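You operate a simulated robot arm through the tools that you are given. There is no shell and no other tool.

Carry out the task below with a simulated robot arm. There is one attempt and no reset: what you move stays moved.

JOB
Put things in order on the top of the bagging bench. At the end: the yellow sponge from the top of the bagging bench stands where the purple cup stood; the brown core from the top of the bagging bench stands where the yellow sponge stood; the grey bolt stands where the brown core stood; the purple cup is in the green tray; whatever was shut is shut again. Leave all else as you found it, and nothing knocked over. Set down upright: purple cup.
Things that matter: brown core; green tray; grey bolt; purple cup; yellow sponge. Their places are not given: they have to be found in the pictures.

It is judged by the outcome, as a careful person would: the job done as asked, and still so three seconds after it is handed in. It fails if anything else is knocked over, pushed out of place, dropped, spilled or broken.

ROBOT AND FRAMES
A 7-joint arm with a two-finger parallel gripper, fixed in place. Base frame: the origin is at the foot of the arm, x ahead of it, y to its left, z up; the work surface is at about z = 0. Lengths are in mm, angles in rad, forces in N, time in s.
With the tool pointing down near the work surface it reaches from about 220 to 580 mm from the base axis. Its first joint turns from -1.152 to 1.152 rad. Payload 2.5 kg.
The tool frame sits at the grasp point between the pads (the TCP): z along the fingers, y along the line on which they close. The tips reach 23 mm beyond it. The gripper opens to 94 mm. The fingers are 38 mm wide and 10 mm thick; the gripper's body (54 by 96 mm) begins 39 mm behind the TCP.
Orientation is that of the tool frame in the base frame, as a unit quaternion [w, x, y, z]. With the fingers straight down and closing along the base's y, the tool's x points along the base's -x, its y along +y and its z along -z.

CONTROLS
- The arm moves only by the tool move_arm. Its argument "commands" is one flat list of numbers, 7 for each row, row after row: the turn, a rotation vector about the tool's x, y, z in degrees, then the shift along the tool's x, y, z in mm, then the opening, from 0 (shut) to 1 (fully open). In form: [ax, ay, az, x, y, z, grip, ax, ay, az, x, y, z, grip, ...]. A call has 1 to 20 rows; each row shifts and turns the commanded pose from where the row before left it, along the tool's axes as they then stand. A row lasts 0.2 s, in which the tool goes at most 50 mm and 0.15 rad; a call with a longer step from one row to the next is refused whole, and so is a gripper value outside its range. Where a pose cannot be reached the arm comes as near as it can. A force on the tool above 40 N (or 10 N above the force at the start of the call, whichever is more), or a blocked arm, ends the call early, and 0.2 s more pass. The fingers move at their own pace (about 108 mm/s each) and stop on an object; they squeeze with about 26 N. The grip force told is the motor's: it shows also when the fingers shut on nothing. Time passes only in rows, and 0.2 s behind the last, so rows that do not move let the fingers close. The reply holds the time, the measured pose of the TCP, the force on the tool along the base axes, the opening and the grip force, in the units named above and with some noise, with the torque about the TCP (base axes, N m) and any sound that the robot's microphone picked up.
- Cameras (640 x 400 px; columns grow to the right, rows downward): "scene" is fixed at [122.9, -407.1, 546.3]; the picture's right is [0.81, -0.58, 0.00], its down [-0.32, -0.44, -0.84] and it looks along [0.49, 0.68, -0.54] (base axes); focal length 345 px, centre (320, 200). "wrist" rides on the gripper at [86, 16, -74] in the tool frame; the picture's right is [-0.18, 0.98, 0.00], its down [-0.58, -0.11, -0.81] and it looks along [-0.79, -0.15, 0.59] (tool axes); focal length 243 px, centre (320, 200).
- camera(camera): a new picture of that camera. It takes no simulated time.
- measure_at(camera, pixels): for up to 12 pixels [column, row] of the newest picture of that camera ("zoom" is the newest enlarged one), the place [x, y, z] in the base frame of the surface seen there, good to about 3 mm. It takes no simulated time.
- enlarge(camera, box): a new picture of the part [left, top, right, bottom] of that camera's present view, enlarged. It takes no simulated time.
- close_job(): hands the job in; it is judged then, once.

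Leave the gripper open and the arm clear of the work at the hand-in unless told otherwise.

The tools are called after "Request:" as a command line: name --argument value ..., lists and objects as JSON in quotes. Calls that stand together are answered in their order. move_arm: Moves the arm, as the interface text tells. Its arguments: {"type":"object","properties":{"commands":{"type":"array","items":{"type":"number"}}},"required":["commands"]} The other tools are called the same way: camera (camera) takes a picture; measure_at (camera, pixels) gives the place of the surface under pixels of a picture; enlarge (camera, box) takes an enlarged picture of a part of a camera's view; close_job () hands the job in.

At the start:

```text
t: 0.0
tcp_pos: [414.6, 14.8, 363.6]
tcp_rot: [0.0, 0.0, 1.0, 0.0]
force: [0.7, 0.7, 0.4]
moment: [-0.03, -0.02, 0.0]
opening: 94.2
gripper_force: 0.0
```

scene: 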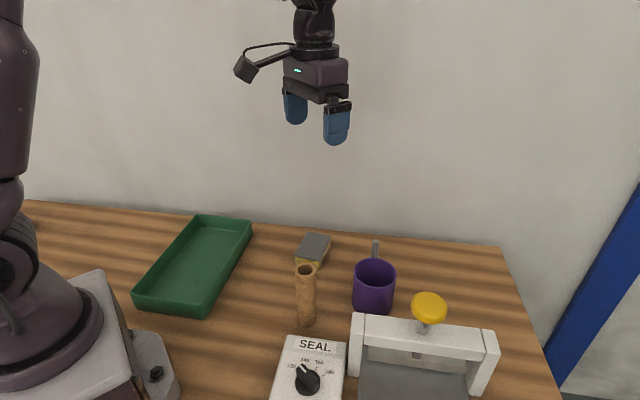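
wrist: 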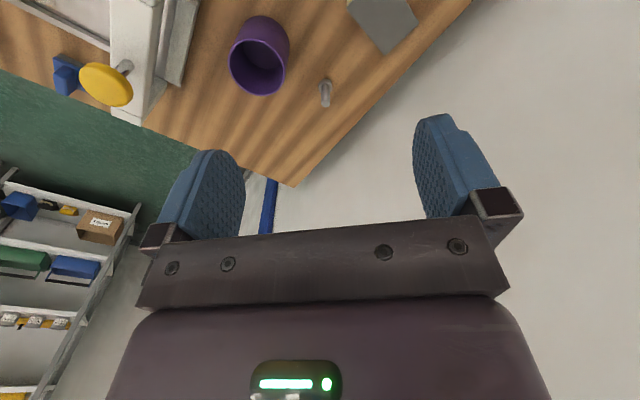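

I see the green tray at about (195,265), a grey-topped yellow sponge at (313,250), the brown core at (306,295), the purple cup at (374,286) and the grey bolt at (375,248). There is also a sealer with a yellow knob. I'll enlarge these areas next.

Request:
enlarge --camera "scene" --box '[260, 210, 420, 340]'

Request:
enlarge --camera "wrist" --box '[60, 0, 480, 200]'

Request:
camera --camera "scene"

```text
3.08 times, centred on (340, 275) of scene
```

zoom: 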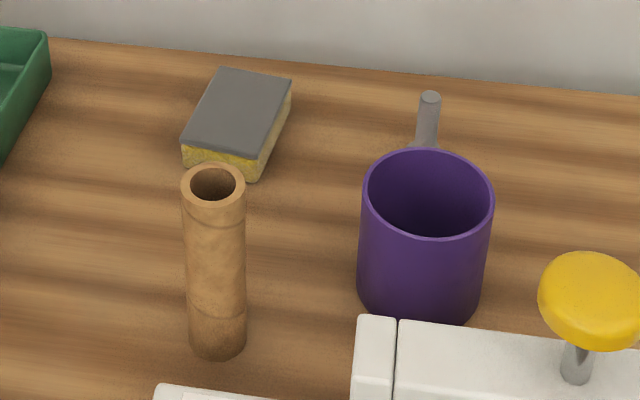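

```text
1.52 times, centred on (270, 100) of wrist
```

zoom: 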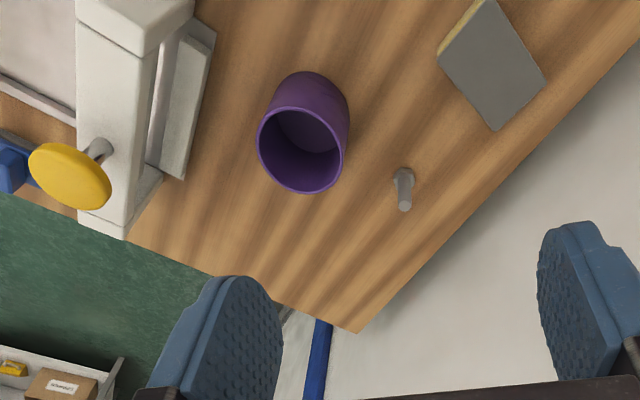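

```text
taken
```

scene: 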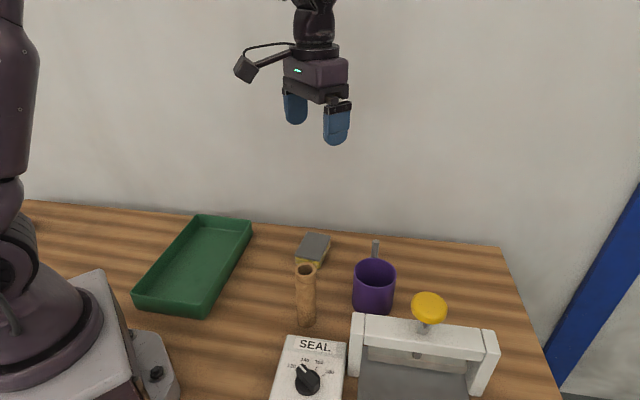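

Nothing appears shut over these objects, and the bolt stands on its head. I'll take the enlarged scene view again so that I can measure on it.

Request:
enlarge --camera "scene" --box '[260, 210, 420, 340]'

```text
3.08 times, centred on (340, 275) of scene
```

zoom: 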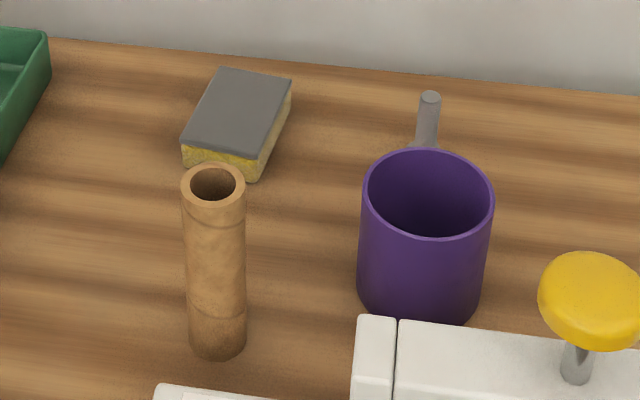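

Next I'll measure the sponge corners, the core rim and foot, the cup rim and foot, and the bolt.

Request:
measure_at --camera "zoom" --pixels '[[222, 70], [289, 80], [253, 157], [184, 142], [238, 112], [257, 180], [184, 164], [430, 96], [427, 125], [415, 143]]'

Request:
measure_at --camera "zoom" --pixels '[[214, 204], [213, 165], [183, 185], [243, 185], [217, 355], [191, 345], [244, 345], [216, 280], [214, 190]]'

Request:
measure_at --camera "zoom" --pixels '[[428, 239], [428, 149], [364, 190], [492, 195], [420, 318], [362, 290], [478, 300], [425, 200], [425, 225], [378, 318], [470, 325], [590, 295]]'

Request:
measure_at --camera "scene" --pixels '[[198, 215], [251, 220], [200, 316], [133, 297], [195, 265], [170, 290], [215, 245], [225, 230], [300, 340], [356, 316], [430, 300], [495, 335]]'

```text
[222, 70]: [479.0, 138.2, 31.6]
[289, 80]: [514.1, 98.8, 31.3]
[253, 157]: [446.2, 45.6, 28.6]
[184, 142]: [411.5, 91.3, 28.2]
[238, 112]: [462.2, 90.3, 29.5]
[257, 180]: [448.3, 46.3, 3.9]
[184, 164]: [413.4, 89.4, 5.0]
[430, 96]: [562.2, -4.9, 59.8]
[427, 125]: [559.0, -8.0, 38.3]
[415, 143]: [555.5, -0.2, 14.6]
```

```text
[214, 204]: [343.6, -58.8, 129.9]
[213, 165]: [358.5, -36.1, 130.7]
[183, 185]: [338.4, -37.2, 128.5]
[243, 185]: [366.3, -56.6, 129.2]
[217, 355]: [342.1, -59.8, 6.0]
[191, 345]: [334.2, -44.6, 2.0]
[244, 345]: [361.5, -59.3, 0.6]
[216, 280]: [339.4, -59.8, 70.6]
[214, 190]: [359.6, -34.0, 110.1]
```

```text
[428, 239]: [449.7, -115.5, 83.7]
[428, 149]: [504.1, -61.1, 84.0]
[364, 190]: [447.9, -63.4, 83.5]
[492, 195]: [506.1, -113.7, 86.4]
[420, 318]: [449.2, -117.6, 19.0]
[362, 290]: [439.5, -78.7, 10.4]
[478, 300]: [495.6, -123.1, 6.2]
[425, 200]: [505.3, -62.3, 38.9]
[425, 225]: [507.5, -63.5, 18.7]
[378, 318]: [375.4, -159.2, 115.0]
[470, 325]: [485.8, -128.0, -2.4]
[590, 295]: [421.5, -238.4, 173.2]
```

```text
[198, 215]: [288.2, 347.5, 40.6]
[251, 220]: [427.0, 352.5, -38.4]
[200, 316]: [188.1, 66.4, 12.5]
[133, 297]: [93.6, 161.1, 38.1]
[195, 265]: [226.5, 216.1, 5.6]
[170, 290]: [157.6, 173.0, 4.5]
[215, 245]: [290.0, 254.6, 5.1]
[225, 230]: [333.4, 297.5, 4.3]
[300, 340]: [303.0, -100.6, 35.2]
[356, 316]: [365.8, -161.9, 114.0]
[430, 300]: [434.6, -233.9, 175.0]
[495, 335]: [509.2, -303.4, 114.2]
```

I've located the sponge at about (463,93), the core at (351,-47), the cup at (477,-88) and the bolt at (561,-6). I'll enlarge the tray area and also measure the wall and bench edge.

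Request:
enlarge --camera "scene" --box '[120, 200, 270, 325]'

Request:
measure_at --camera "scene" --pixels '[[400, 200], [380, 230], [400, 238], [500, 248], [300, 227], [160, 210], [490, 260], [243, 77], [400, 320], [370, 325], [480, 350], [420, 380]]'

```text
3.20 times, centred on (195, 262) of scene
```

zoom: 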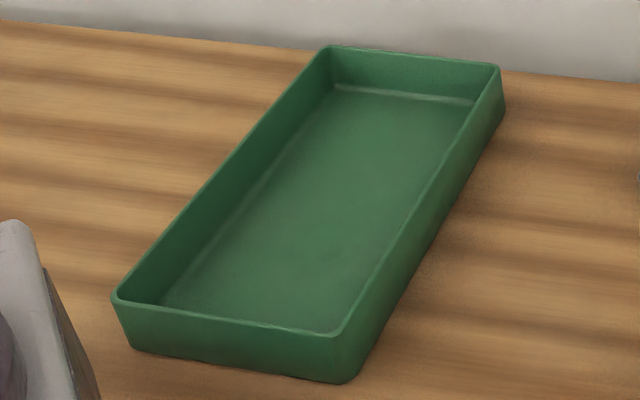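

```text
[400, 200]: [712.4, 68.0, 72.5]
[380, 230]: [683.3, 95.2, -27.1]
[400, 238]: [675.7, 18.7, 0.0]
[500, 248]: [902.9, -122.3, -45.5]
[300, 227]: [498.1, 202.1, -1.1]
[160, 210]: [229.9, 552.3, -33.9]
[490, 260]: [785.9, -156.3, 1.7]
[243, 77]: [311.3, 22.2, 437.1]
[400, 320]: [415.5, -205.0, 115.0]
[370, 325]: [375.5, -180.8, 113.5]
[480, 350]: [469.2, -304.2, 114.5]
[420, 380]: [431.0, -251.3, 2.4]
```

The wall is well behind the work. Now I'll measure the tray rim and floor in the enlarged view.

Request:
measure_at --camera "zoom" --pixels '[[330, 47], [498, 67], [338, 334], [114, 296], [340, 92], [470, 103], [330, 326], [162, 300], [300, 200], [350, 160], [400, 210], [230, 220]]'

```text
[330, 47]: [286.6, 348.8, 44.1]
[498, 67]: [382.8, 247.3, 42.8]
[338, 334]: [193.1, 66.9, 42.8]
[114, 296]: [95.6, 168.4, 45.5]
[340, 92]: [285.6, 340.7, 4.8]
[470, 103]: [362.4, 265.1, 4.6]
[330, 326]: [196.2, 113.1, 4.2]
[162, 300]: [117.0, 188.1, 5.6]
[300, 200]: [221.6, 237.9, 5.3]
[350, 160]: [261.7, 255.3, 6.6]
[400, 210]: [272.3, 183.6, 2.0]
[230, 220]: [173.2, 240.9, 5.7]
```

The tray runs from about (96,168) to (383,247), with its rim at z 44 and its floor at z 5. I'll turn the tool -45° in the base frame so the camera boom clears the core. Then I'll descend to about z 170 and move over the cup.

Request:
move_arm --commands '[0, 0, 7.5, 0, 0, 32, 1, 0, 0, 7.5, 0, 0, 32, 1, 0, 0, 7.5, 0, 0, 32, 1, 0, 0, 7.5, 0, 0, 32, 1, 0, 0, 7.5, 0, 0, 32, 1, 0, 0, 7.5, 0, 0, 32, 1, 0, 0, 0, -29.28, -7.21, 0, 1, 0, 0, 0, -29.28, -7.21, 0, 1, 0, 0, 0, -29.28, -7.21, 0, 1, 0, 0, 0, -29.28, -7.21, 0, 1, 0, 0, 0, 0, 0, 0, 1]'

```text
t: 2.4
tcp_pos: [477.4, -89.1, 169.7]
tcp_rot: [0.0, 0.383, 0.924, 0.0]
force: [0.1, 0.0, -0.3]
moment: [0.0, 0.05, -0.01]
opening: 93.9
gripper_force: 0.0
```

The pose came out as planned, over the cup. I'll check both pictures before going down.

Request:
camera --camera "scene"

Request:
camera --camera "wrist"

```text
taken
```

scene: 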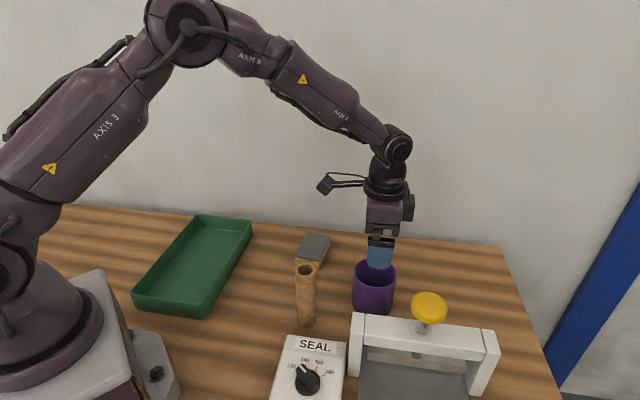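

```text
taken
```

wrist: 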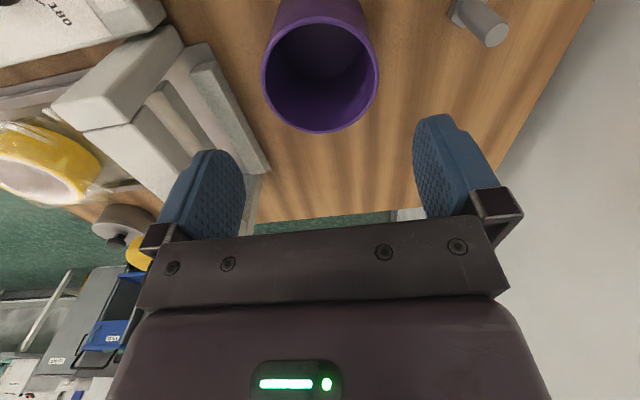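

The cup lies between the fingers. I'll check how close the sealer's rear plate comes to the near finger's path.

Request:
measure_at --camera "wrist" --pixels '[[235, 120], [265, 165], [205, 55], [320, 75], [300, 130], [322, 20], [265, 90], [376, 70], [485, 25], [455, 10], [240, 165]]'

```text
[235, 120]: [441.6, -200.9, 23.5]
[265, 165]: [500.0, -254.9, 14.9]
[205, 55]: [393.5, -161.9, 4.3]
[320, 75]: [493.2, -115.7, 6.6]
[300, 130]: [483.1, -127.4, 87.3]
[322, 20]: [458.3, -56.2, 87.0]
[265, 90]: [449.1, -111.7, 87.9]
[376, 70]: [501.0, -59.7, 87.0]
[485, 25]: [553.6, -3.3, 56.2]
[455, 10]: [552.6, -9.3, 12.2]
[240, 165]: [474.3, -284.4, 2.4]
```

The sealer ledge is well clear of the path. I'll lower to z 66, close, and wait for the fingers.

Request:
move_arm --commands '[0, 0, 0, 0, 0, 26, 1, 0, 0, 0, 0, 0, 26, 1, 0, 0, 0, 0, 0, 26, 1, 0, 0, 0, 0, 0, 26, 1, 0, 0, 0, 0, 0, 0, 1]'

Request:
move_arm --commands '[0, 0, 0, 0, 0, 0, 0.88, 0, 0, 0, 0, 0, 0, 0.8, 0, 0, 0, 0, 0, 0, 0.7, 0, 0, 0, 0, 0, 0, 0.6, 0, 0, 0, 0, 0, 0, 0.5]'

```text
t: 3.6
tcp_pos: [477.0, -90.0, 66.3]
tcp_rot: [0.0, 0.382, 0.924, -0.001]
force: [0.1, 0.1, 0.0]
moment: [0.02, 0.02, -0.01]
opening: 94.1
gripper_force: 0.1
```

```text
t: 4.8
tcp_pos: [477.3, -89.7, 66.8]
tcp_rot: [0.0, 0.383, 0.924, 0.0]
force: [-0.6, 0.6, -0.1]
moment: [0.0, 0.0, 0.01]
opening: 78.8
gripper_force: 25.6
```

The fingers have stopped on the cup at 78.8 mm. I'll lift it 150 mm straight up and check that it follows.

Request:
move_arm --commands '[0, 0, 0, 0, 0, -10, 0.5, 0, 0, 0, 0, 0, -28, 0.5, 0, 0, 0, 0, 0, -28, 0.5, 0, 0, 0, 0, 0, -28, 0.5, 0, 0, 0, 0, 0, -28, 0.5, 0, 0, 0, 0, 0, -28, 0.5, 0, 0, 0, 0, 0, 0, 0.5]'

Request:
camera --camera "scene"

```text
t: 6.4
tcp_pos: [475.2, -88.4, 217.2]
tcp_rot: [0.001, 0.383, 0.924, 0.0]
force: [0.2, -0.1, -1.2]
moment: [-0.03, 0.02, 0.01]
opening: 78.7
gripper_force: 26.0
```

```text
taken
```

scene: 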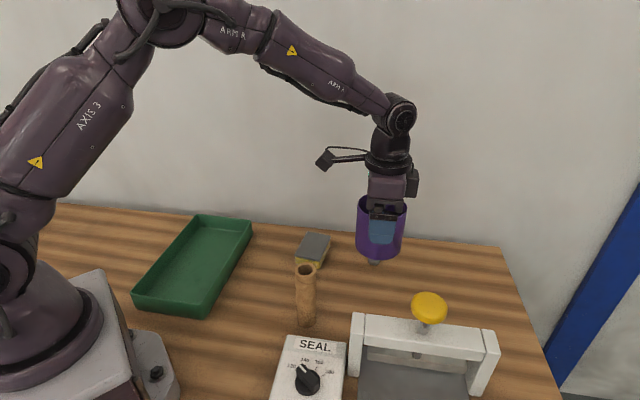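

The cup is held upright and the rest of the bench is undisturbed. Next I'll carry it over the tray to about (265,232).

Request:
move_arm --commands '[0, 0, 0, 15, 3, 0, 0.5, 0, 0, 0, 29, 5.9, 0, 0.5, 0, 0, 0, 29, 5.9, 0, 0.5, 0, 0, 0, 29, 5.9, 0, 0.5, 0, 0, 0, 29, 5.9, 0, 0.5, 0, 0, 0, 29, 5.9, 0, 0.5, 0, 0, 0, 29, 5.9, 0, 0.5, 0, 0, 0, 29, 5.9, 0, 0.5, 0, 0, 0, 29, 5.9, 0, 0.5, 0, 0, 0, 29, 5.9, 0, 0.5, 0, 0, 0, 29, 5.9, 0, 0.5, 0, 0, 0, 29, 5.9, 0, 0.5, 0, 0, 0, 29, 5.9, 0, 0.5, 0, 0, 0, 13.9, 3.3, 0, 0.5, 0, 0, 0, 0, 0, 0, 0.5, 0, 0, 0, 0, 0, 0, 0.5]'

Request:
camera --camera "scene"

```text
t: 9.8
tcp_pos: [265.4, 232.6, 217.0]
tcp_rot: [0.0, 0.383, 0.924, 0.0]
force: [0.4, -1.0, -0.9]
moment: [0.0, 0.03, 0.02]
opening: 79.1
gripper_force: 26.6
```

```text
taken
```

scene: 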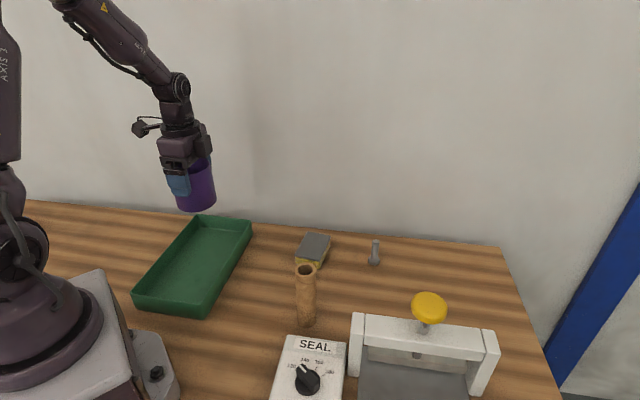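

The cup is over the tray. I'll lower it to just above the floor.

Request:
move_arm --commands '[0, 0, 0, 0, 0, 28, 0.5, 0, 0, 0, 0, 0, 28, 0.5, 0, 0, 0, 0, 0, 28, 0.5, 0, 0, 0, 0, 0, 28, 0.5, 0, 0, 0, 0, 0, 18, 0.5, 0, 0, 0, 0, 0, 8, 0.5, 0, 0, 0, 0, 0, 0, 0.5]'

Request:
enlarge --camera "scene" --box '[120, 160, 280, 325]'

```text
t: 11.4
tcp_pos: [265.3, 232.3, 79.5]
tcp_rot: [0.0, 0.383, 0.924, 0.0]
force: [0.4, 0.7, -1.6]
moment: [0.0, 0.02, 0.01]
opening: 78.7
gripper_force: 25.8
```

```text
2.42 times, centred on (200, 242) of scene
```

zoom: 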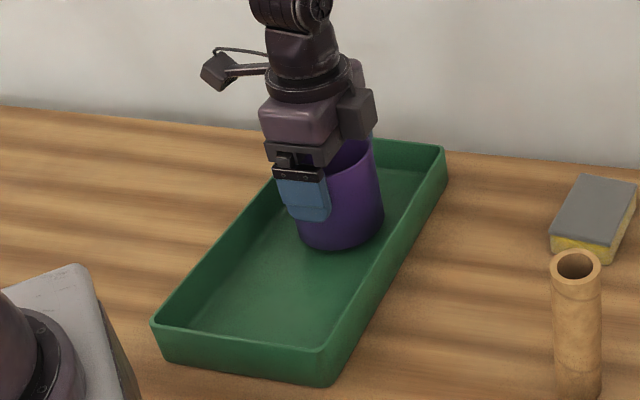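

The cup is inside the tray walls with a few millimetres to go. I'll step it down gently.

Request:
move_arm --commands '[0, 0, 0, 0, 0, 2, 0.5, 0, 0, 0, 0, 0, 2, 0.5, 0, 0, 0, 0, 0, 1, 0.5, 0, 0, 0, 0, 0, 1, 0.5, 0, 0, 0, 0, 0, 0, 0.5]'

```text
t: 12.6
tcp_pos: [265.3, 232.5, 73.4]
tcp_rot: [0.0, 0.382, 0.924, 0.001]
force: [-0.1, 0.3, 0.1]
moment: [0.0, 0.01, -0.03]
opening: 78.7
gripper_force: 26.4
```

Request:
move_arm --commands '[0, 0, 0, 0, 0, 0.7, 0.5, 0, 0, 0, 0, 0, 0, 0.5]'

Request:
move_arm --commands '[0, 0, 0, 0, 0, 0.7, 0.5, 0, 0, 0, 0, 0, 0, 0.5]'

```text
t: 13.2
tcp_pos: [264.3, 231.6, 71.9]
tcp_rot: [-0.001, 0.383, 0.924, 0.0]
force: [-1.0, -1.1, -0.3]
moment: [0.02, 0.0, -0.01]
opening: 78.6
gripper_force: 25.7
```

```text
t: 13.8
tcp_pos: [264.4, 232.5, 71.2]
tcp_rot: [0.0, 0.383, 0.924, 0.0]
force: [-0.7, 1.5, 1.3]
moment: [-0.02, 0.04, -0.04]
opening: 78.8
gripper_force: 25.7
```

The force is beginning to turn upward, so contact is near. I'll take one more small step to confirm.

Request:
move_arm --commands '[0, 0, 0, 0, 0, 0.7, 0.5, 0, 0, 0, 0, 0, 0, 0.5]'

Request:
enlarge --camera "scene" --box '[160, 180, 260, 280]'

```text
t: 14.4
tcp_pos: [264.1, 232.4, 71.3]
tcp_rot: [-0.001, 0.382, 0.924, 0.0]
force: [-3.2, -4.0, 21.8]
moment: [-0.27, 0.32, 0.09]
opening: 78.9
gripper_force: 26.0
```

```text
4.00 times, centred on (210, 230) of scene
```

zoom: 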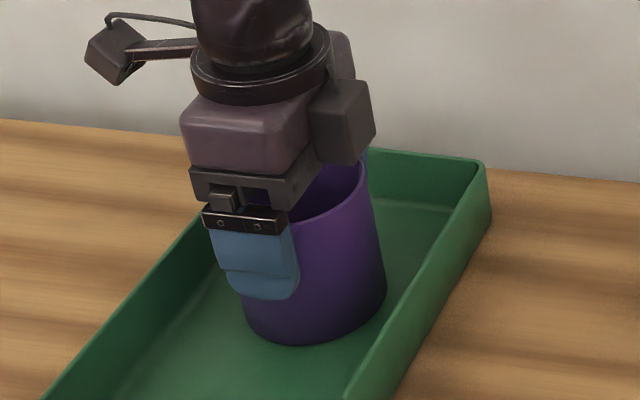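

The cup is firmly on the tray floor, with 22 N. I'll ease up 0.5 mm, open, and rise straight up.

Request:
move_arm --commands '[0, 0, 0, 0, 0, -0.6, 0.5, 0, 0, 0, 0, 0, 0, 0.86, 0, 0, 0, 0, 0, 0, 0.92, 0, 0, 0, 0, 0, 0, 1, 0, 0, 0, 0, 0, 0, 1]'

Request:
move_arm --commands '[0, 0, 0, 0, 0, -10, 1, 0, 0, 0, 0, 0, -25, 1, 0, 0, 0, 0, 0, -30, 1, 0, 0, 0, 0, 0, -30, 1, 0, 0, 0, 0, 0, -30, 1, 0, 0, 0, 0, 0, -25, 1, 0, 0, 0, 0, 0, 0, 1]'

Request:
camera --camera "scene"

```text
t: 15.6
tcp_pos: [265.5, 231.4, 72.0]
tcp_rot: [0.0, 0.384, 0.924, 0.0]
force: [0.6, 0.1, 0.2]
moment: [0.03, 0.01, -0.02]
opening: 93.9
gripper_force: 0.1
```

```text
t: 17.2
tcp_pos: [263.0, 232.2, 221.9]
tcp_rot: [0.0, 0.383, 0.924, 0.0]
force: [0.3, 0.0, 0.1]
moment: [-0.01, 0.01, -0.04]
opening: 94.2
gripper_force: 0.0
```

```text
taken
```

scene: 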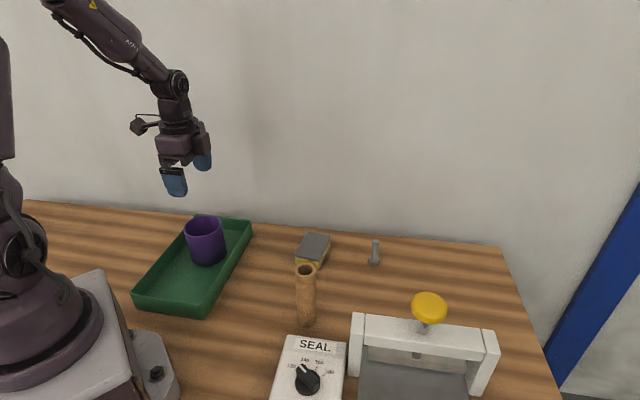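

The cup stands upright in the tray. The sponge is next, and I'll re-measure it and the bolt in an enlarged view.

Request:
enlarge --camera "scene" --box '[285, 220, 395, 290]'

```text
5.71 times, centred on (340, 255) of scene
```

zoom: 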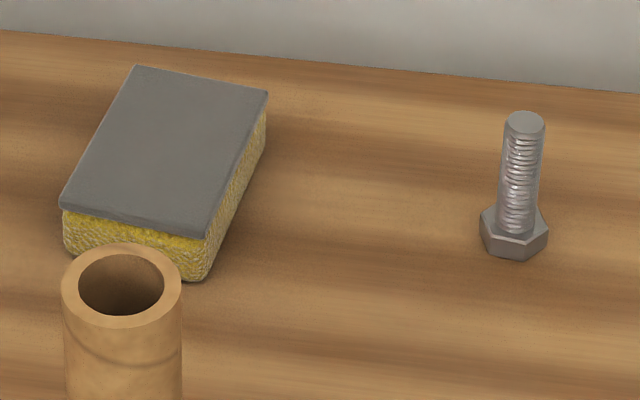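

Request:
measure_at --camera "zoom" --pixels '[[138, 70], [264, 93], [207, 230], [66, 205], [165, 145], [258, 155], [200, 274], [68, 240], [230, 160], [110, 140], [200, 82], [140, 215]]'

Request:
measure_at --camera "zoom" --pixels '[[525, 120], [508, 120], [541, 122], [519, 200], [500, 200], [537, 200], [515, 255], [483, 230], [546, 235], [515, 240]]'

```text
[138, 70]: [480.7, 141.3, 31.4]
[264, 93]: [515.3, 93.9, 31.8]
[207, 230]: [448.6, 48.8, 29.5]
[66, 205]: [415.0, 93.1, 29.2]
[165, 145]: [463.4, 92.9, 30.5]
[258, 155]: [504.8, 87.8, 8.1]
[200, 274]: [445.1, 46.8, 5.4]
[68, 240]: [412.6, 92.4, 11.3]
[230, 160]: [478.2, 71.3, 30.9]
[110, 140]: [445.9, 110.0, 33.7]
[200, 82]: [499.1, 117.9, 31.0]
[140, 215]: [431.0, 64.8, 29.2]
```

```text
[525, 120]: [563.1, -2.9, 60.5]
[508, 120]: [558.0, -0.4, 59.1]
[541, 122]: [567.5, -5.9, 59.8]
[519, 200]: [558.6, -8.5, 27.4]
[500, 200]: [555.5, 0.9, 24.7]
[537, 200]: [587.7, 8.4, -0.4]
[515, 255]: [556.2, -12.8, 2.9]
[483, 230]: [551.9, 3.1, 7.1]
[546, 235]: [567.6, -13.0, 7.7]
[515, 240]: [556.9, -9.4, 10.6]
```

The sponge centre is at (465,94), its long side runs at about 35° and it measures roughly 82×57×31. I'll grip it across the short side, with the tool turned to +36°. I'll turn over the tray first and then travel above the sponge.

Request:
move_arm --commands '[0, 0, -8.1, 0, 0, 0, 1, 0, 0, -8.1, 0, 0, 0, 1, 0, 0, -8.1, 0, 0, 0, 1, 0, 0, -8.1, 0, 0, 0, 1, 0, 0, -8.1, 0, 0, 0, 1, 0, 0, -8.1, 0, 0, 0, 1, 0, 0, -8.1, 0, 0, 0, 1, 0, 0, -8.1, 0, 0, 0, 1, 0, 0, -8.1, 0, 0, 0, 1, 0, 0, -8.1, 0, 0, 0, 1, 0, 0, 0, -9.07, -25.5, 0, 1, 0, 0, 0, -9.07, -25.5, 0, 1, 0, 0, 0, -9.07, -25.5, 0, 1, 0, 0, 0, -9.07, -25.5, 0, 1, 0, 0, 0, -9.07, -25.5, 0, 1, 0, 0, 0, -9.07, -25.5, 0, 1, 0, 0, 0, -9.07, -25.5, 0, 1, 0, 0, 0, -9.07, -25.5, 0, 1, 0, 0, 0, -9.07, -25.5, 0, 1, 0, 0, 0, 0, 0, 0, 1]'

Request:
camera --camera "wrist"

Request:
camera --camera "scene"

```text
t: 21.4
tcp_pos: [467.5, 95.4, 221.4]
tcp_rot: [0.0, -0.309, 0.951, 0.0]
force: [0.4, -0.1, 0.4]
moment: [-0.03, -0.05, -0.03]
opening: 94.1
gripper_force: 0.2
```

```text
taken
```

wrist: 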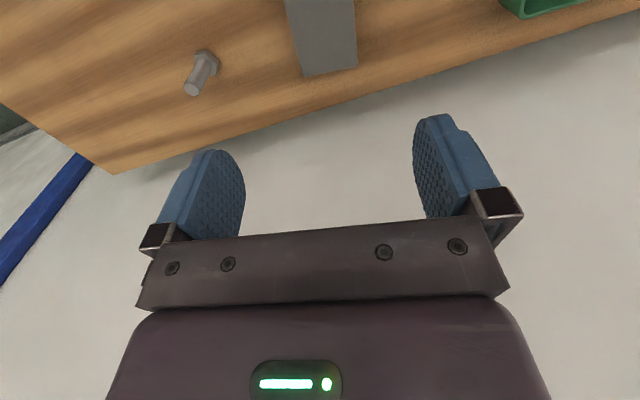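

```text
taken
```

scene: 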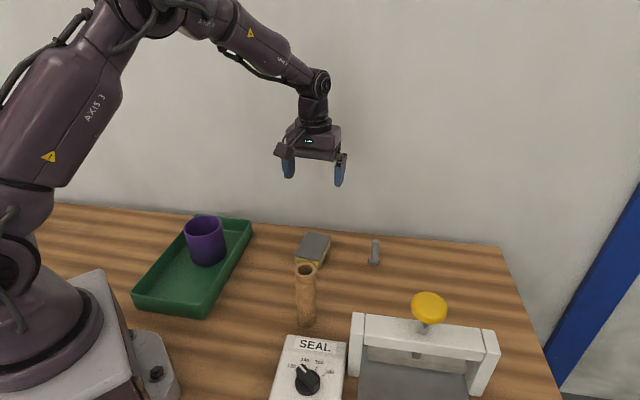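

The tool is aligned with the sponge. I'll descend partway, to about z 80, and look again.

Request:
move_arm --commands '[0, 0, 0, 2, 0, 28, 1, 0, 0, 0, 0, 0, 28, 1, 0, 0, 0, 0, 0, 28, 1, 0, 0, 0, 0, 0, 28, 1, 0, 0, 0, 0, 0, 28, 1, 0, 0, 0, 0, 0, 0, 1]'

Request:
camera --camera "wrist"

Request:
enlarge --camera "scene" --box '[250, 170, 410, 330]'

```text
t: 22.8
tcp_pos: [464.2, 93.7, 80.5]
tcp_rot: [-0.001, -0.309, 0.951, -0.001]
force: [-0.3, -0.5, 0.1]
moment: [-0.02, 0.03, -0.01]
opening: 94.0
gripper_force: 0.0
```

```text
taken
```

wrist: 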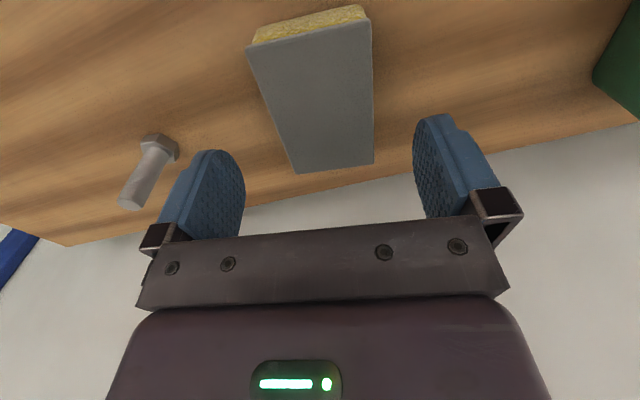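

```text
2.50 times, centred on (330, 250) of scene
```

zoom: 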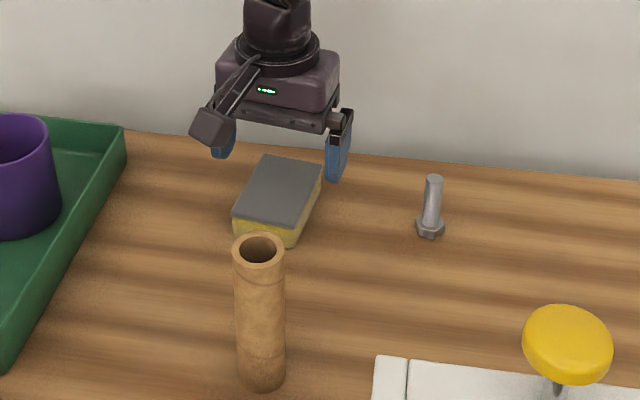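

The sponge sits between the fingers with room on both sides. I'll go down to z 28 and close.

Request:
move_arm --commands '[0, 0, 0, 0, 0, 20, 1, 0, 0, 0, 0, 0, 20, 1, 0, 0, 0, 0, 0, 12, 1, 0, 0, 0, 0, 0, 0, 1]'

Request:
move_arm --commands '[0, 0, 0, 0, 0, 0, 0.8, 0, 0, 0, 0, 0, 0, 0.65, 0, 0, 0, 0, 0, 0, 0.55, 0, 0, 0, 0, 0, 0, 0.45, 0, 0, 0, 0, 0, 0, 0.35, 0, 0, 0, 0, 0, 0, 0.35]'

```text
t: 23.8
tcp_pos: [464.9, 96.9, 28.0]
tcp_rot: [0.0, -0.309, 0.951, 0.0]
force: [-0.4, -0.2, -0.1]
moment: [-0.02, 0.03, -0.01]
opening: 94.0
gripper_force: 0.1
```

```text
t: 25.2
tcp_pos: [464.4, 94.9, 29.6]
tcp_rot: [-0.001, -0.309, 0.951, 0.0]
force: [0.3, 0.7, 0.6]
moment: [-0.05, -0.02, -0.03]
opening: 58.9
gripper_force: 26.0
```

The sponge is held at 58.9 mm. I'll lift it, turn to -45° so the camera boom stays away from the core and sealer, and carry it over the cup's old place at (477,-89).

Request:
move_arm --commands '[0, 0, 0, 0, 0, -10, 0.35, 0, 0, 0, 0, 0, -25, 0.35, 0, 0, 0, 0, 0, -30, 0.35, 0, 0, 0, 0, 0, -30, 0.35, 0, 0, 0, 0, 0, -30, 0.35, 0, 0, 0, 0, 0, -30, 0.35, 0, 0, 0, 0, 0, 0, 0.35]'

Request:
move_arm --commands '[0, 0, 8.1, 0, 0, 0, 0.35, 0, 0, 8.1, 0, 0, 0, 0.35, 0, 0, 8.1, 0, 0, 0, 0.35, 0, 0, 8.1, 0, 0, 0, 0.35, 0, 0, 8.1, 0, 0, 0, 0.35, 0, 0, 8.1, 0, 0, 0, 0.35, 0, 0, 8.1, 0, 0, 0, 0.35, 0, 0, 8.1, 0, 0, 0, 0.35, 0, 0, 8.1, 0, 0, 0, 0.35, 0, 0, 8.1, 0, 0, 0, 0.35, 0, 0, 0, -19.81, -17.33, 0, 0.35, 0, 0, 0, -19.81, -17.33, 0, 0.35, 0, 0, 0, -19.81, -17.33, 0, 0.35, 0, 0, 0, -19.81, -17.33, 0, 0.35, 0, 0, 0, -19.81, -17.33, 0, 0.35, 0, 0, 0, -19.81, -17.33, 0, 0.35, 0, 0, 0, -19.81, -17.33, 0, 0.35, 0, 0, 0, 0, 0, 0, 0.35]'

Request:
camera --camera "scene"

Request:
camera --camera "wrist"

```text
t: 26.8
tcp_pos: [464.8, 93.6, 184.3]
tcp_rot: [0.001, -0.309, 0.951, 0.0]
force: [0.9, -0.1, 0.1]
moment: [-0.03, -0.02, 0.02]
opening: 58.6
gripper_force: 25.8
```

```text
t: 30.6
tcp_pos: [477.6, -89.8, 185.0]
tcp_rot: [0.0, 0.383, 0.924, 0.0]
force: [-0.5, 0.1, 0.1]
moment: [0.02, -0.01, 0.02]
opening: 59.1
gripper_force: 26.2
```

```text
taken
```

scene: 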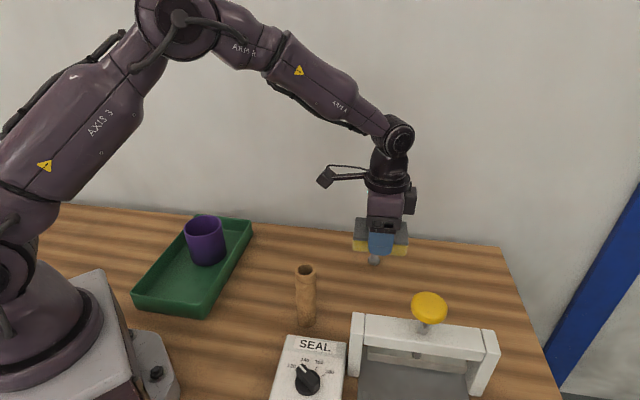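

```text
taken
```

wrist: 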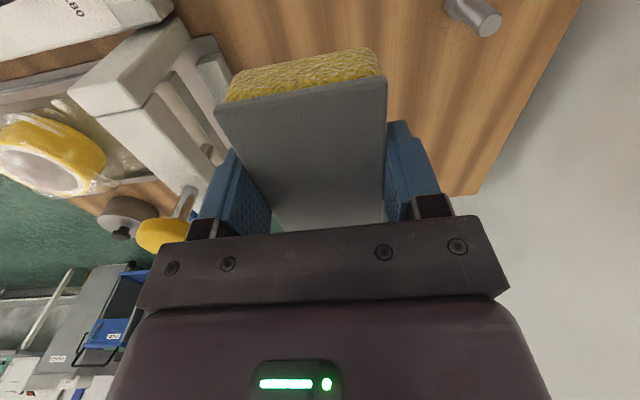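

The sponge hangs level over the spot. I'll lower it to just above the bench.

Request:
move_arm --commands '[0, 0, 0, 0, 0, 30, 0.35, 0, 0, 0, 0, 0, 30, 0.35, 0, 0, 0, 0, 0, 30, 0.35, 0, 0, 0, 0, 0, 30, 0.35, 0, 0, 0, 0, 0, 20, 0.35, 0, 0, 0, 0, 0, 10, 0.35, 0, 0, 0, 0, 0, 0, 0.35]'

Request:
move_arm --commands '[0, 0, 0, 0, 0, 1.5, 0.35, 0, 0, 0, 0, 0, 1.5, 0.35, 0, 0, 0, 0, 0, 1, 0.35, 0, 0, 0, 0, 0, 0, 0.35]'

```text
t: 32.2
tcp_pos: [477.7, -91.8, 34.6]
tcp_rot: [0.0, 0.382, 0.924, 0.001]
force: [0.8, -0.8, 0.1]
moment: [0.02, 0.02, 0.01]
opening: 58.9
gripper_force: 25.6
```

```text
t: 33.2
tcp_pos: [478.4, -90.5, 30.3]
tcp_rot: [-0.001, 0.382, 0.924, -0.001]
force: [-0.2, -1.0, -0.5]
moment: [0.02, 0.0, 0.0]
opening: 59.0
gripper_force: 26.2
```

I'll make a tiny centring correction and then make contact in small steps.

Request:
move_arm --commands '[0, 0, 0, 1.5, 0.5, 0, 0.35, 0, 0, 0, 0, 0, 0.7, 0.35, 0, 0, 0, 0, 0, 0.7, 0.35, 0, 0, 0, 0, 0, 0, 0.35]'

Request:
move_arm --commands '[0, 0, 0, 0, 0, 0.7, 0.35, 0, 0, 0, 0, 0, 0, 0.35]'

```text
t: 34.2
tcp_pos: [477.0, -89.6, 29.3]
tcp_rot: [0.0, 0.383, 0.924, 0.0]
force: [-3.2, -0.3, 10.2]
moment: [0.01, 0.11, -0.03]
opening: 59.1
gripper_force: 26.4
```

```text
t: 34.8
tcp_pos: [476.7, -88.8, 29.5]
tcp_rot: [0.001, 0.382, 0.924, 0.0]
force: [-7.0, 0.5, 27.9]
moment: [0.07, 0.4, 0.0]
opening: 59.0
gripper_force: 26.2
```

The sponge is resting on the bench. I'll back off slightly, open, and rise.

Request:
move_arm --commands '[0, 0, 0, 0, 0, -1, 0.35, 0, 0, 0, 0, 0, 0, 0.68, 0, 0, 0, 0, 0, 0, 0.8, 0, 0, 0, 0, 0, 0, 0.85, 0, 0, 0, 0, 0, 0, 0.85]'

Request:
move_arm --commands '[0, 0, 0, 0, 0, -10, 0.85, 0, 0, 0, 0, 0, -25, 0.85, 0, 0, 0, 0, 0, -30, 0.85, 0, 0, 0, 0, 0, -30, 0.85, 0, 0, 0, 0, 0, -30, 0.85, 0, 0, 0, 0, 0, -30, 0.85, 0, 0, 0, 0, 0, -25, 0.85, 0, 0, 0, 0, 0, 0, 0.85]'

Request:
enlarge --camera "scene" --box '[260, 210, 420, 340]'

```text
t: 36.0
tcp_pos: [475.7, -88.9, 29.0]
tcp_rot: [0.001, 0.383, 0.924, 0.001]
force: [0.1, 0.3, -0.5]
moment: [-0.04, -0.01, 0.01]
opening: 80.0
gripper_force: 0.0
```

```text
t: 37.8
tcp_pos: [475.9, -85.9, 209.3]
tcp_rot: [0.0, 0.383, 0.924, 0.0]
force: [-0.9, 0.8, 0.8]
moment: [0.0, 0.0, 0.0]
opening: 79.9
gripper_force: 0.0
```

```text
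3.08 times, centred on (340, 275) of scene
```

zoom: 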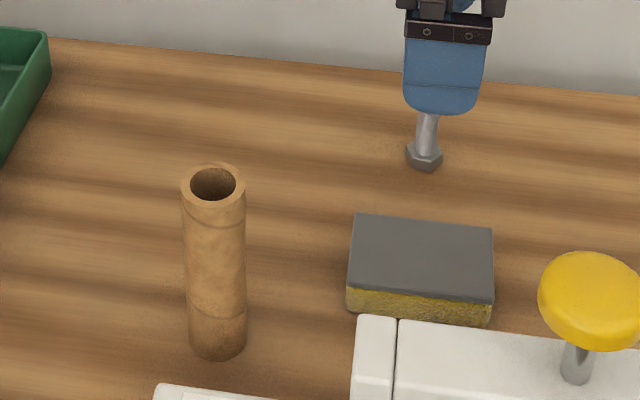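

The sponge is down on the bench. I'll check where it sits and re-measure the core.

Request:
measure_at --camera "zoom" --pixels '[[358, 218], [490, 230], [490, 300], [351, 285], [422, 258], [214, 204], [213, 165], [183, 185], [243, 185], [217, 357], [190, 345], [244, 345]]'

```text
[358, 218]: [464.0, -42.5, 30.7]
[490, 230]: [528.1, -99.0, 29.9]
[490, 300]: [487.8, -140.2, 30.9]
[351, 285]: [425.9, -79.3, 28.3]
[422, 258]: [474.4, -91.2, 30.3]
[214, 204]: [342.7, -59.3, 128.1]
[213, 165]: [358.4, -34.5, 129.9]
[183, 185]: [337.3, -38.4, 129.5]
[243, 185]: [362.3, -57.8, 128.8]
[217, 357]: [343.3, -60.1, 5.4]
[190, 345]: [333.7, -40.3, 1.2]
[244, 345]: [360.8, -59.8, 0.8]
```

The sponge is centred at about (476,-90), matching the cup's old spot. The core is at about (351,-47). I'll move over it at the present height.

Request:
move_arm --commands '[0, 0, 0, 23.48, -11.94, 0, 0.85, 0, 0, 0, 23.48, -11.94, 0, 0.85, 0, 0, 0, 23.48, -11.94, 0, 0.85, 0, 0, 0, 23.48, -11.94, 0, 0.85, 0, 0, 0, 23.48, -11.94, 0, 0.85, 0, 0, 0, 0, 0, 0, 0.85, 0, 0, 0, 0, 0, 0, 0.85]'

Request:
camera --camera "wrist"

Request:
camera --camera "scene"

```text
t: 39.4
tcp_pos: [349.5, -45.7, 211.1]
tcp_rot: [0.0, 0.382, 0.924, 0.0]
force: [-0.6, -1.0, -0.4]
moment: [0.01, 0.02, -0.01]
opening: 79.9
gripper_force: 0.0
```

```text
taken
```

wrist: 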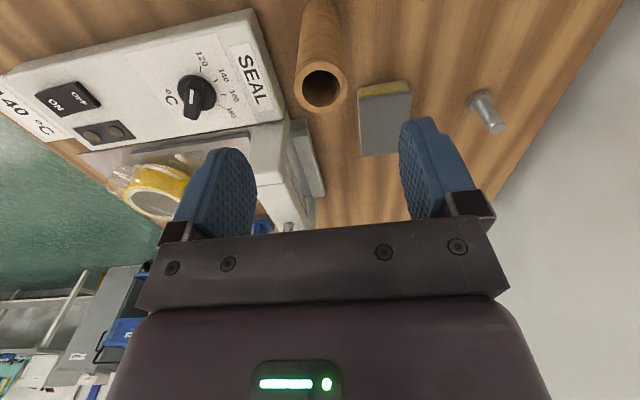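

```text
taken
```

scene: 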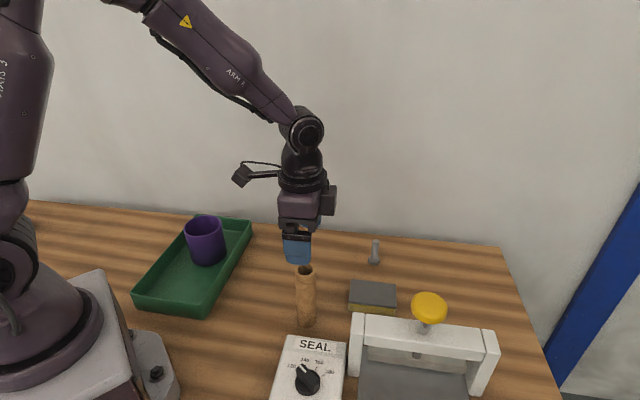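

I'll cross-check the core's rim centre from the wrist view.

Request:
measure_at --camera "wrist" --pixels '[[298, 86], [345, 86], [321, 65], [322, 109], [306, 102], [338, 102], [306, 70], [338, 70]]'

```text
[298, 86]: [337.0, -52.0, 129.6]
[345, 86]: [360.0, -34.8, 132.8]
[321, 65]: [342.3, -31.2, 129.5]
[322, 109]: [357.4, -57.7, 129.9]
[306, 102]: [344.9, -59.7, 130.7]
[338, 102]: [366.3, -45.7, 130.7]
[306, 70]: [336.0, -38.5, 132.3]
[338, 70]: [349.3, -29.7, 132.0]
```

The two views agree to within about 3 mm, giving a centre near (350,-46), and the tool is there already. I'll lower to z 100 and close slowly.

Request:
move_arm --commands '[0, 0, 0, 0, 0, 25, 0.85, 0, 0, 0, 0, 0, 25, 0.85, 0, 0, 0, 0, 0, 25, 0.85, 0, 0, 0, 0, 0, 25, 0.85, 0, 0, 0, 0, 0, 10, 0.85, 0, 0, 0, 0, 0, 0, 0.85]'

Request:
enlarge --camera "scene" --box '[240, 180, 380, 340]'

Request:
camera --camera "wrist"

```text
t: 40.8
tcp_pos: [350.8, -48.5, 99.3]
tcp_rot: [0.0, 0.383, 0.924, -0.001]
force: [0.9, -0.8, -0.3]
moment: [0.02, 0.0, 0.0]
opening: 79.8
gripper_force: 0.0
```

```text
2.50 times, centred on (310, 260) of scene
```

zoom: 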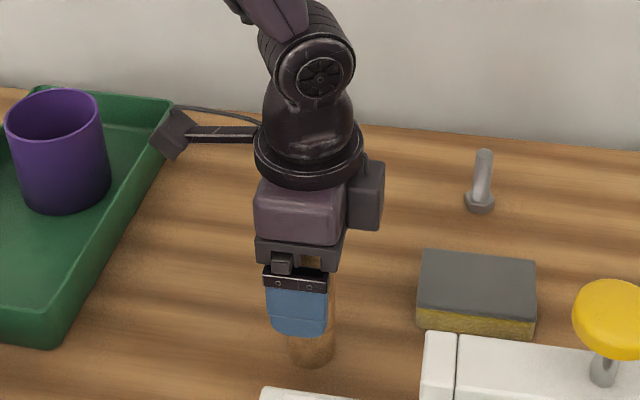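

```text
taken
```

wrist: 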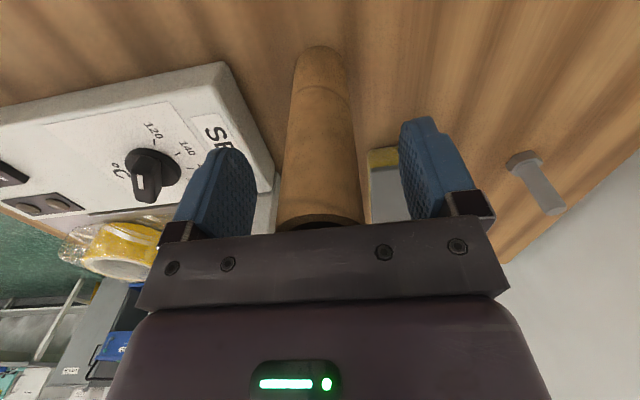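

The core is between the pads. I'll close slowly.

Request:
move_arm --commands '[0, 0, 0, 0, 0, 0, 0.7, 0, 0, 0, 0, 0, 0, 0.55, 0, 0, 0, 0, 0, 0, 0.45, 0, 0, 0, 0, 0, 0, 0.4, 0, 0, 0, 0, 0, 0, 0.36, 0, 0, 0, 0, 0, 0, 0.32, 0, 0, 0, 0, 0, 0, 0.28, 0, 0, 0, 0, 0, 0, 0.2, 0, 0, 0, 0, 0, 0, 0.2]'

Request:
enlarge --camera "scene" --box '[240, 180, 380, 340]'

```text
t: 42.8
tcp_pos: [352.4, -48.3, 98.7]
tcp_rot: [0.001, 0.383, 0.924, 0.0]
force: [0.2, 0.3, 0.6]
moment: [0.12, -0.07, 0.05]
opening: 33.9
gripper_force: 26.0
```

```text
2.50 times, centred on (310, 260) of scene
```

zoom: 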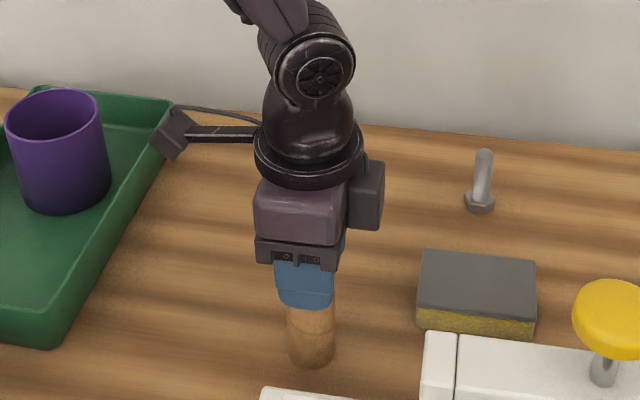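

The core is held at 33.9 mm. I'll lift it 80 mm and carry it to the sponge's old centre at (465,94).

Request:
move_arm --commands '[0, 0, 0, 0, 0, -8, 0.2, 0, 0, 0, 0, 0, -24, 0.2, 0, 0, 0, 0, 0, -24, 0.2, 0, 0, 0, 0, 0, -24, 0.2, 0, 0, 0, 0, 0, 0, 0.2]'

Request:
move_arm --commands '[0, 0, 0, 1.4, 12.92, 0, 0.2, 0, 0, 0, 2.81, 25.84, 0, 0.2, 0, 0, 0, 2.81, 25.84, 0, 0.2, 0, 0, 0, 2.81, 25.84, 0, 0.2, 0, 0, 0, 2.81, 25.84, 0, 0.2, 0, 0, 0, 2.81, 25.84, 0, 0.2, 0, 0, 0, 2.81, 25.84, 0, 0.2, 0, 0, 0, 1.4, 12.92, 0, 0.2, 0, 0, 0, 0, 0, 0, 0.2, 0, 0, 0, 0, 0, 0, 0.2]'

Request:
camera --camera "scene"

Request:
camera --camera "wrist"

```text
t: 44.0
tcp_pos: [353.7, -46.9, 179.4]
tcp_rot: [0.001, 0.383, 0.924, -0.001]
force: [0.1, 0.3, 0.1]
moment: [0.01, -0.01, 0.04]
opening: 34.0
gripper_force: 27.1
```

```text
t: 46.2
tcp_pos: [464.2, 92.8, 179.4]
tcp_rot: [0.0, 0.383, 0.924, -0.001]
force: [0.3, 0.3, -0.2]
moment: [0.0, -0.01, 0.01]
opening: 34.1
gripper_force: 26.5
```

```text
taken
```

scene: 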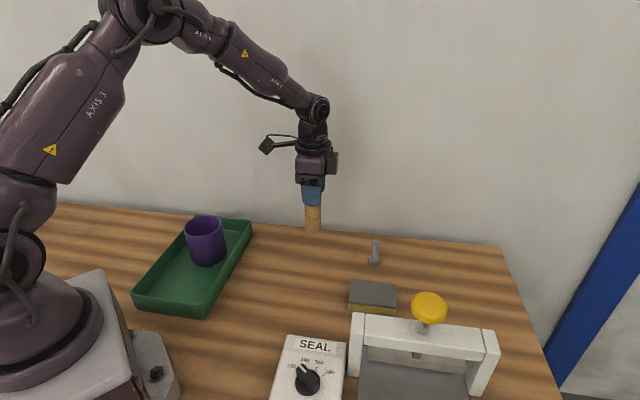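

```text
taken
```

wrist: 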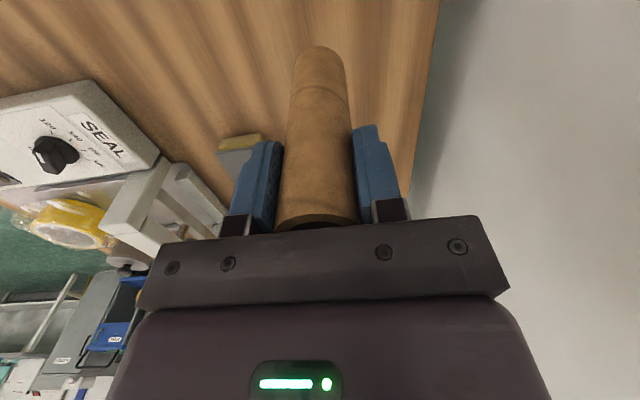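

The core is above the target. I'll lower most of the way and check that it is upright.

Request:
move_arm --commands '[0, 0, 0, 0, 0, 20, 0.2, 0, 0, 0, 0, 0, 20, 0.2, 0, 0, 0, 0, 0, 20, 0.2, 0, 0, 0, 0, 0, 12, 0.2, 0, 0, 0, 0, 0, 3, 0.2, 0, 0, 0, 0, 0, 0, 0.2]'

Request:
enlarge --camera "scene" --box '[250, 150, 390, 290]'

```text
t: 47.6
tcp_pos: [464.0, 94.2, 103.4]
tcp_rot: [0.0, 0.383, 0.924, 0.0]
force: [0.1, -0.6, -1.0]
moment: [-0.01, 0.01, -0.02]
opening: 34.4
gripper_force: 26.4
```

```text
2.86 times, centred on (320, 220) of scene
```

zoom: 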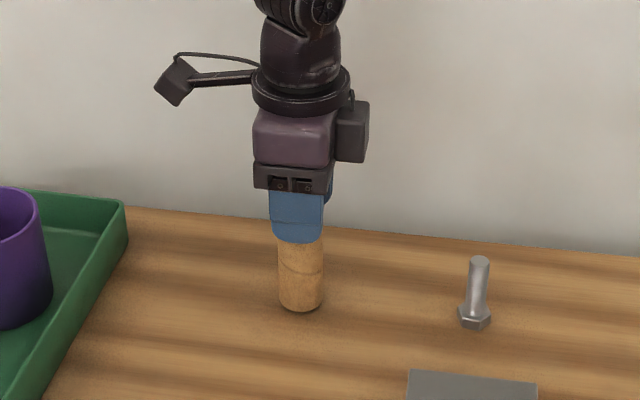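

The core is upright and about 3–4 mm above the bench. I'll lower it in small steps.

Request:
move_arm --commands '[0, 0, 0, 0, 0, 1, 0.2, 0, 0, 0, 0, 0, 1, 0.2, 0, 0, 0, 0, 0, 0.7, 0.2, 0, 0, 0, 0, 0, 0, 0.2]'

Request:
move_arm --commands '[0, 0, 0, 0, 0, 0.7, 0.2, 0, 0, 0, 0, 0, 0, 0.2]'

```text
t: 48.6
tcp_pos: [464.7, 93.3, 102.9]
tcp_rot: [0.0, 0.383, 0.924, 0.0]
force: [0.6, -0.3, 0.3]
moment: [0.02, 0.0, -0.05]
opening: 34.0
gripper_force: 26.0
```

```text
t: 49.2
tcp_pos: [464.4, 93.7, 101.8]
tcp_rot: [0.0, 0.383, 0.924, 0.001]
force: [-0.6, 0.0, -0.2]
moment: [0.02, 0.02, -0.01]
opening: 34.0
gripper_force: 26.2
```

Request:
move_arm --commands '[0, 0, 0, 0, 0, 0.7, 0.2, 0, 0, 0, 0, 0, 0.7, 0.2, 0, 0, 0, 0, 0, 0, 0.2]'

Request:
move_arm --commands '[0, 0, 0, 0, 0, 0.7, 0.2, 0, 0, 0, 0, 0, 0, 0.2]'

```text
t: 50.0
tcp_pos: [464.8, 93.4, 98.7]
tcp_rot: [0.0, 0.383, 0.924, 0.0]
force: [-1.6, -0.1, 4.0]
moment: [0.0, 0.2, -0.01]
opening: 34.0
gripper_force: 26.5
```

```text
t: 50.6
tcp_pos: [465.0, 93.1, 98.6]
tcp_rot: [0.0, 0.383, 0.924, 0.0]
force: [-3.3, -0.9, 11.3]
moment: [-0.06, 0.37, 0.0]
opening: 33.8
gripper_force: 26.0
```

The core is resting on the bench with 11 N. I'll ease off slightly, open gradually, and rise straight up.

Request:
move_arm --commands '[0, 0, 0, 0, 0, -0.5, 0.2, 0, 0, 0, 0, 0, 0, 0.4, 0, 0, 0, 0, 0, 0, 0.5, 0, 0, 0, 0, 0, 0, 0.7, 0, 0, 0, 0, 0, 0, 0.8, 0, 0, 0, 0, 0, 0, 0.8]'

Request:
move_arm --commands '[0, 0, 0, 0, 0, -10, 0.8, 0, 0, 0, 0, 0, -20, 0.8, 0, 0, 0, 0, 0, -25, 0.8, 0, 0, 0, 0, 0, -25, 0.8, 0, 0, 0, 0, 0, -25, 0.8, 0, 0, 0, 0, 0, 0, 0.8]'

Request:
enlarge --camera "scene" --box '[250, 150, 410, 310]'

```text
t: 52.0
tcp_pos: [464.3, 94.1, 100.3]
tcp_rot: [0.0, 0.383, 0.924, 0.0]
force: [-0.2, 0.0, -0.9]
moment: [0.02, 0.03, -0.01]
opening: 75.2
gripper_force: 0.0
```

```text
t: 53.4
tcp_pos: [463.2, 92.5, 203.8]
tcp_rot: [0.0, 0.383, 0.924, 0.0]
force: [0.2, 0.2, 0.1]
moment: [0.0, 0.01, 0.04]
opening: 75.2
gripper_force: 0.1
```

```text
2.50 times, centred on (330, 230) of scene
```

zoom: 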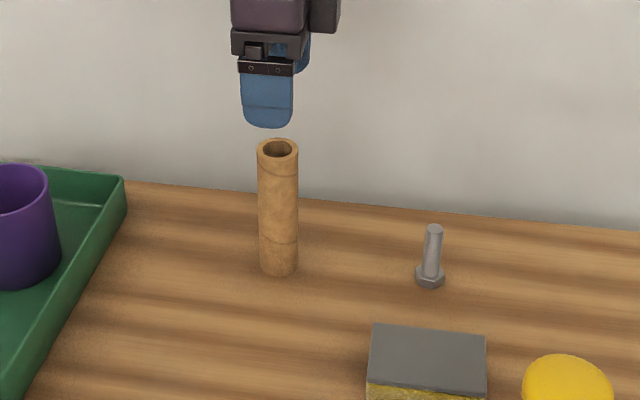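

The core stands upright. I'll check its position before going for the bolt.

Request:
measure_at --camera "zoom" --pixels '[[277, 158], [278, 142], [259, 148], [297, 150], [278, 270], [262, 265], [296, 266], [434, 228], [430, 283], [418, 275], [444, 277]]'

```text
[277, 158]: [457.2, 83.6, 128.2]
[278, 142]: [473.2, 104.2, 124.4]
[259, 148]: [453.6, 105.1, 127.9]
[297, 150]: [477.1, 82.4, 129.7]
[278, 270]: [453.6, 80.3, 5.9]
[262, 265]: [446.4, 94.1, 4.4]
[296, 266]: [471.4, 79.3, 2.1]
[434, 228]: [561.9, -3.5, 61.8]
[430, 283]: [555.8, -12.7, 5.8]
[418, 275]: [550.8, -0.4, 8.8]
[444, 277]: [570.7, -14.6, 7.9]
```

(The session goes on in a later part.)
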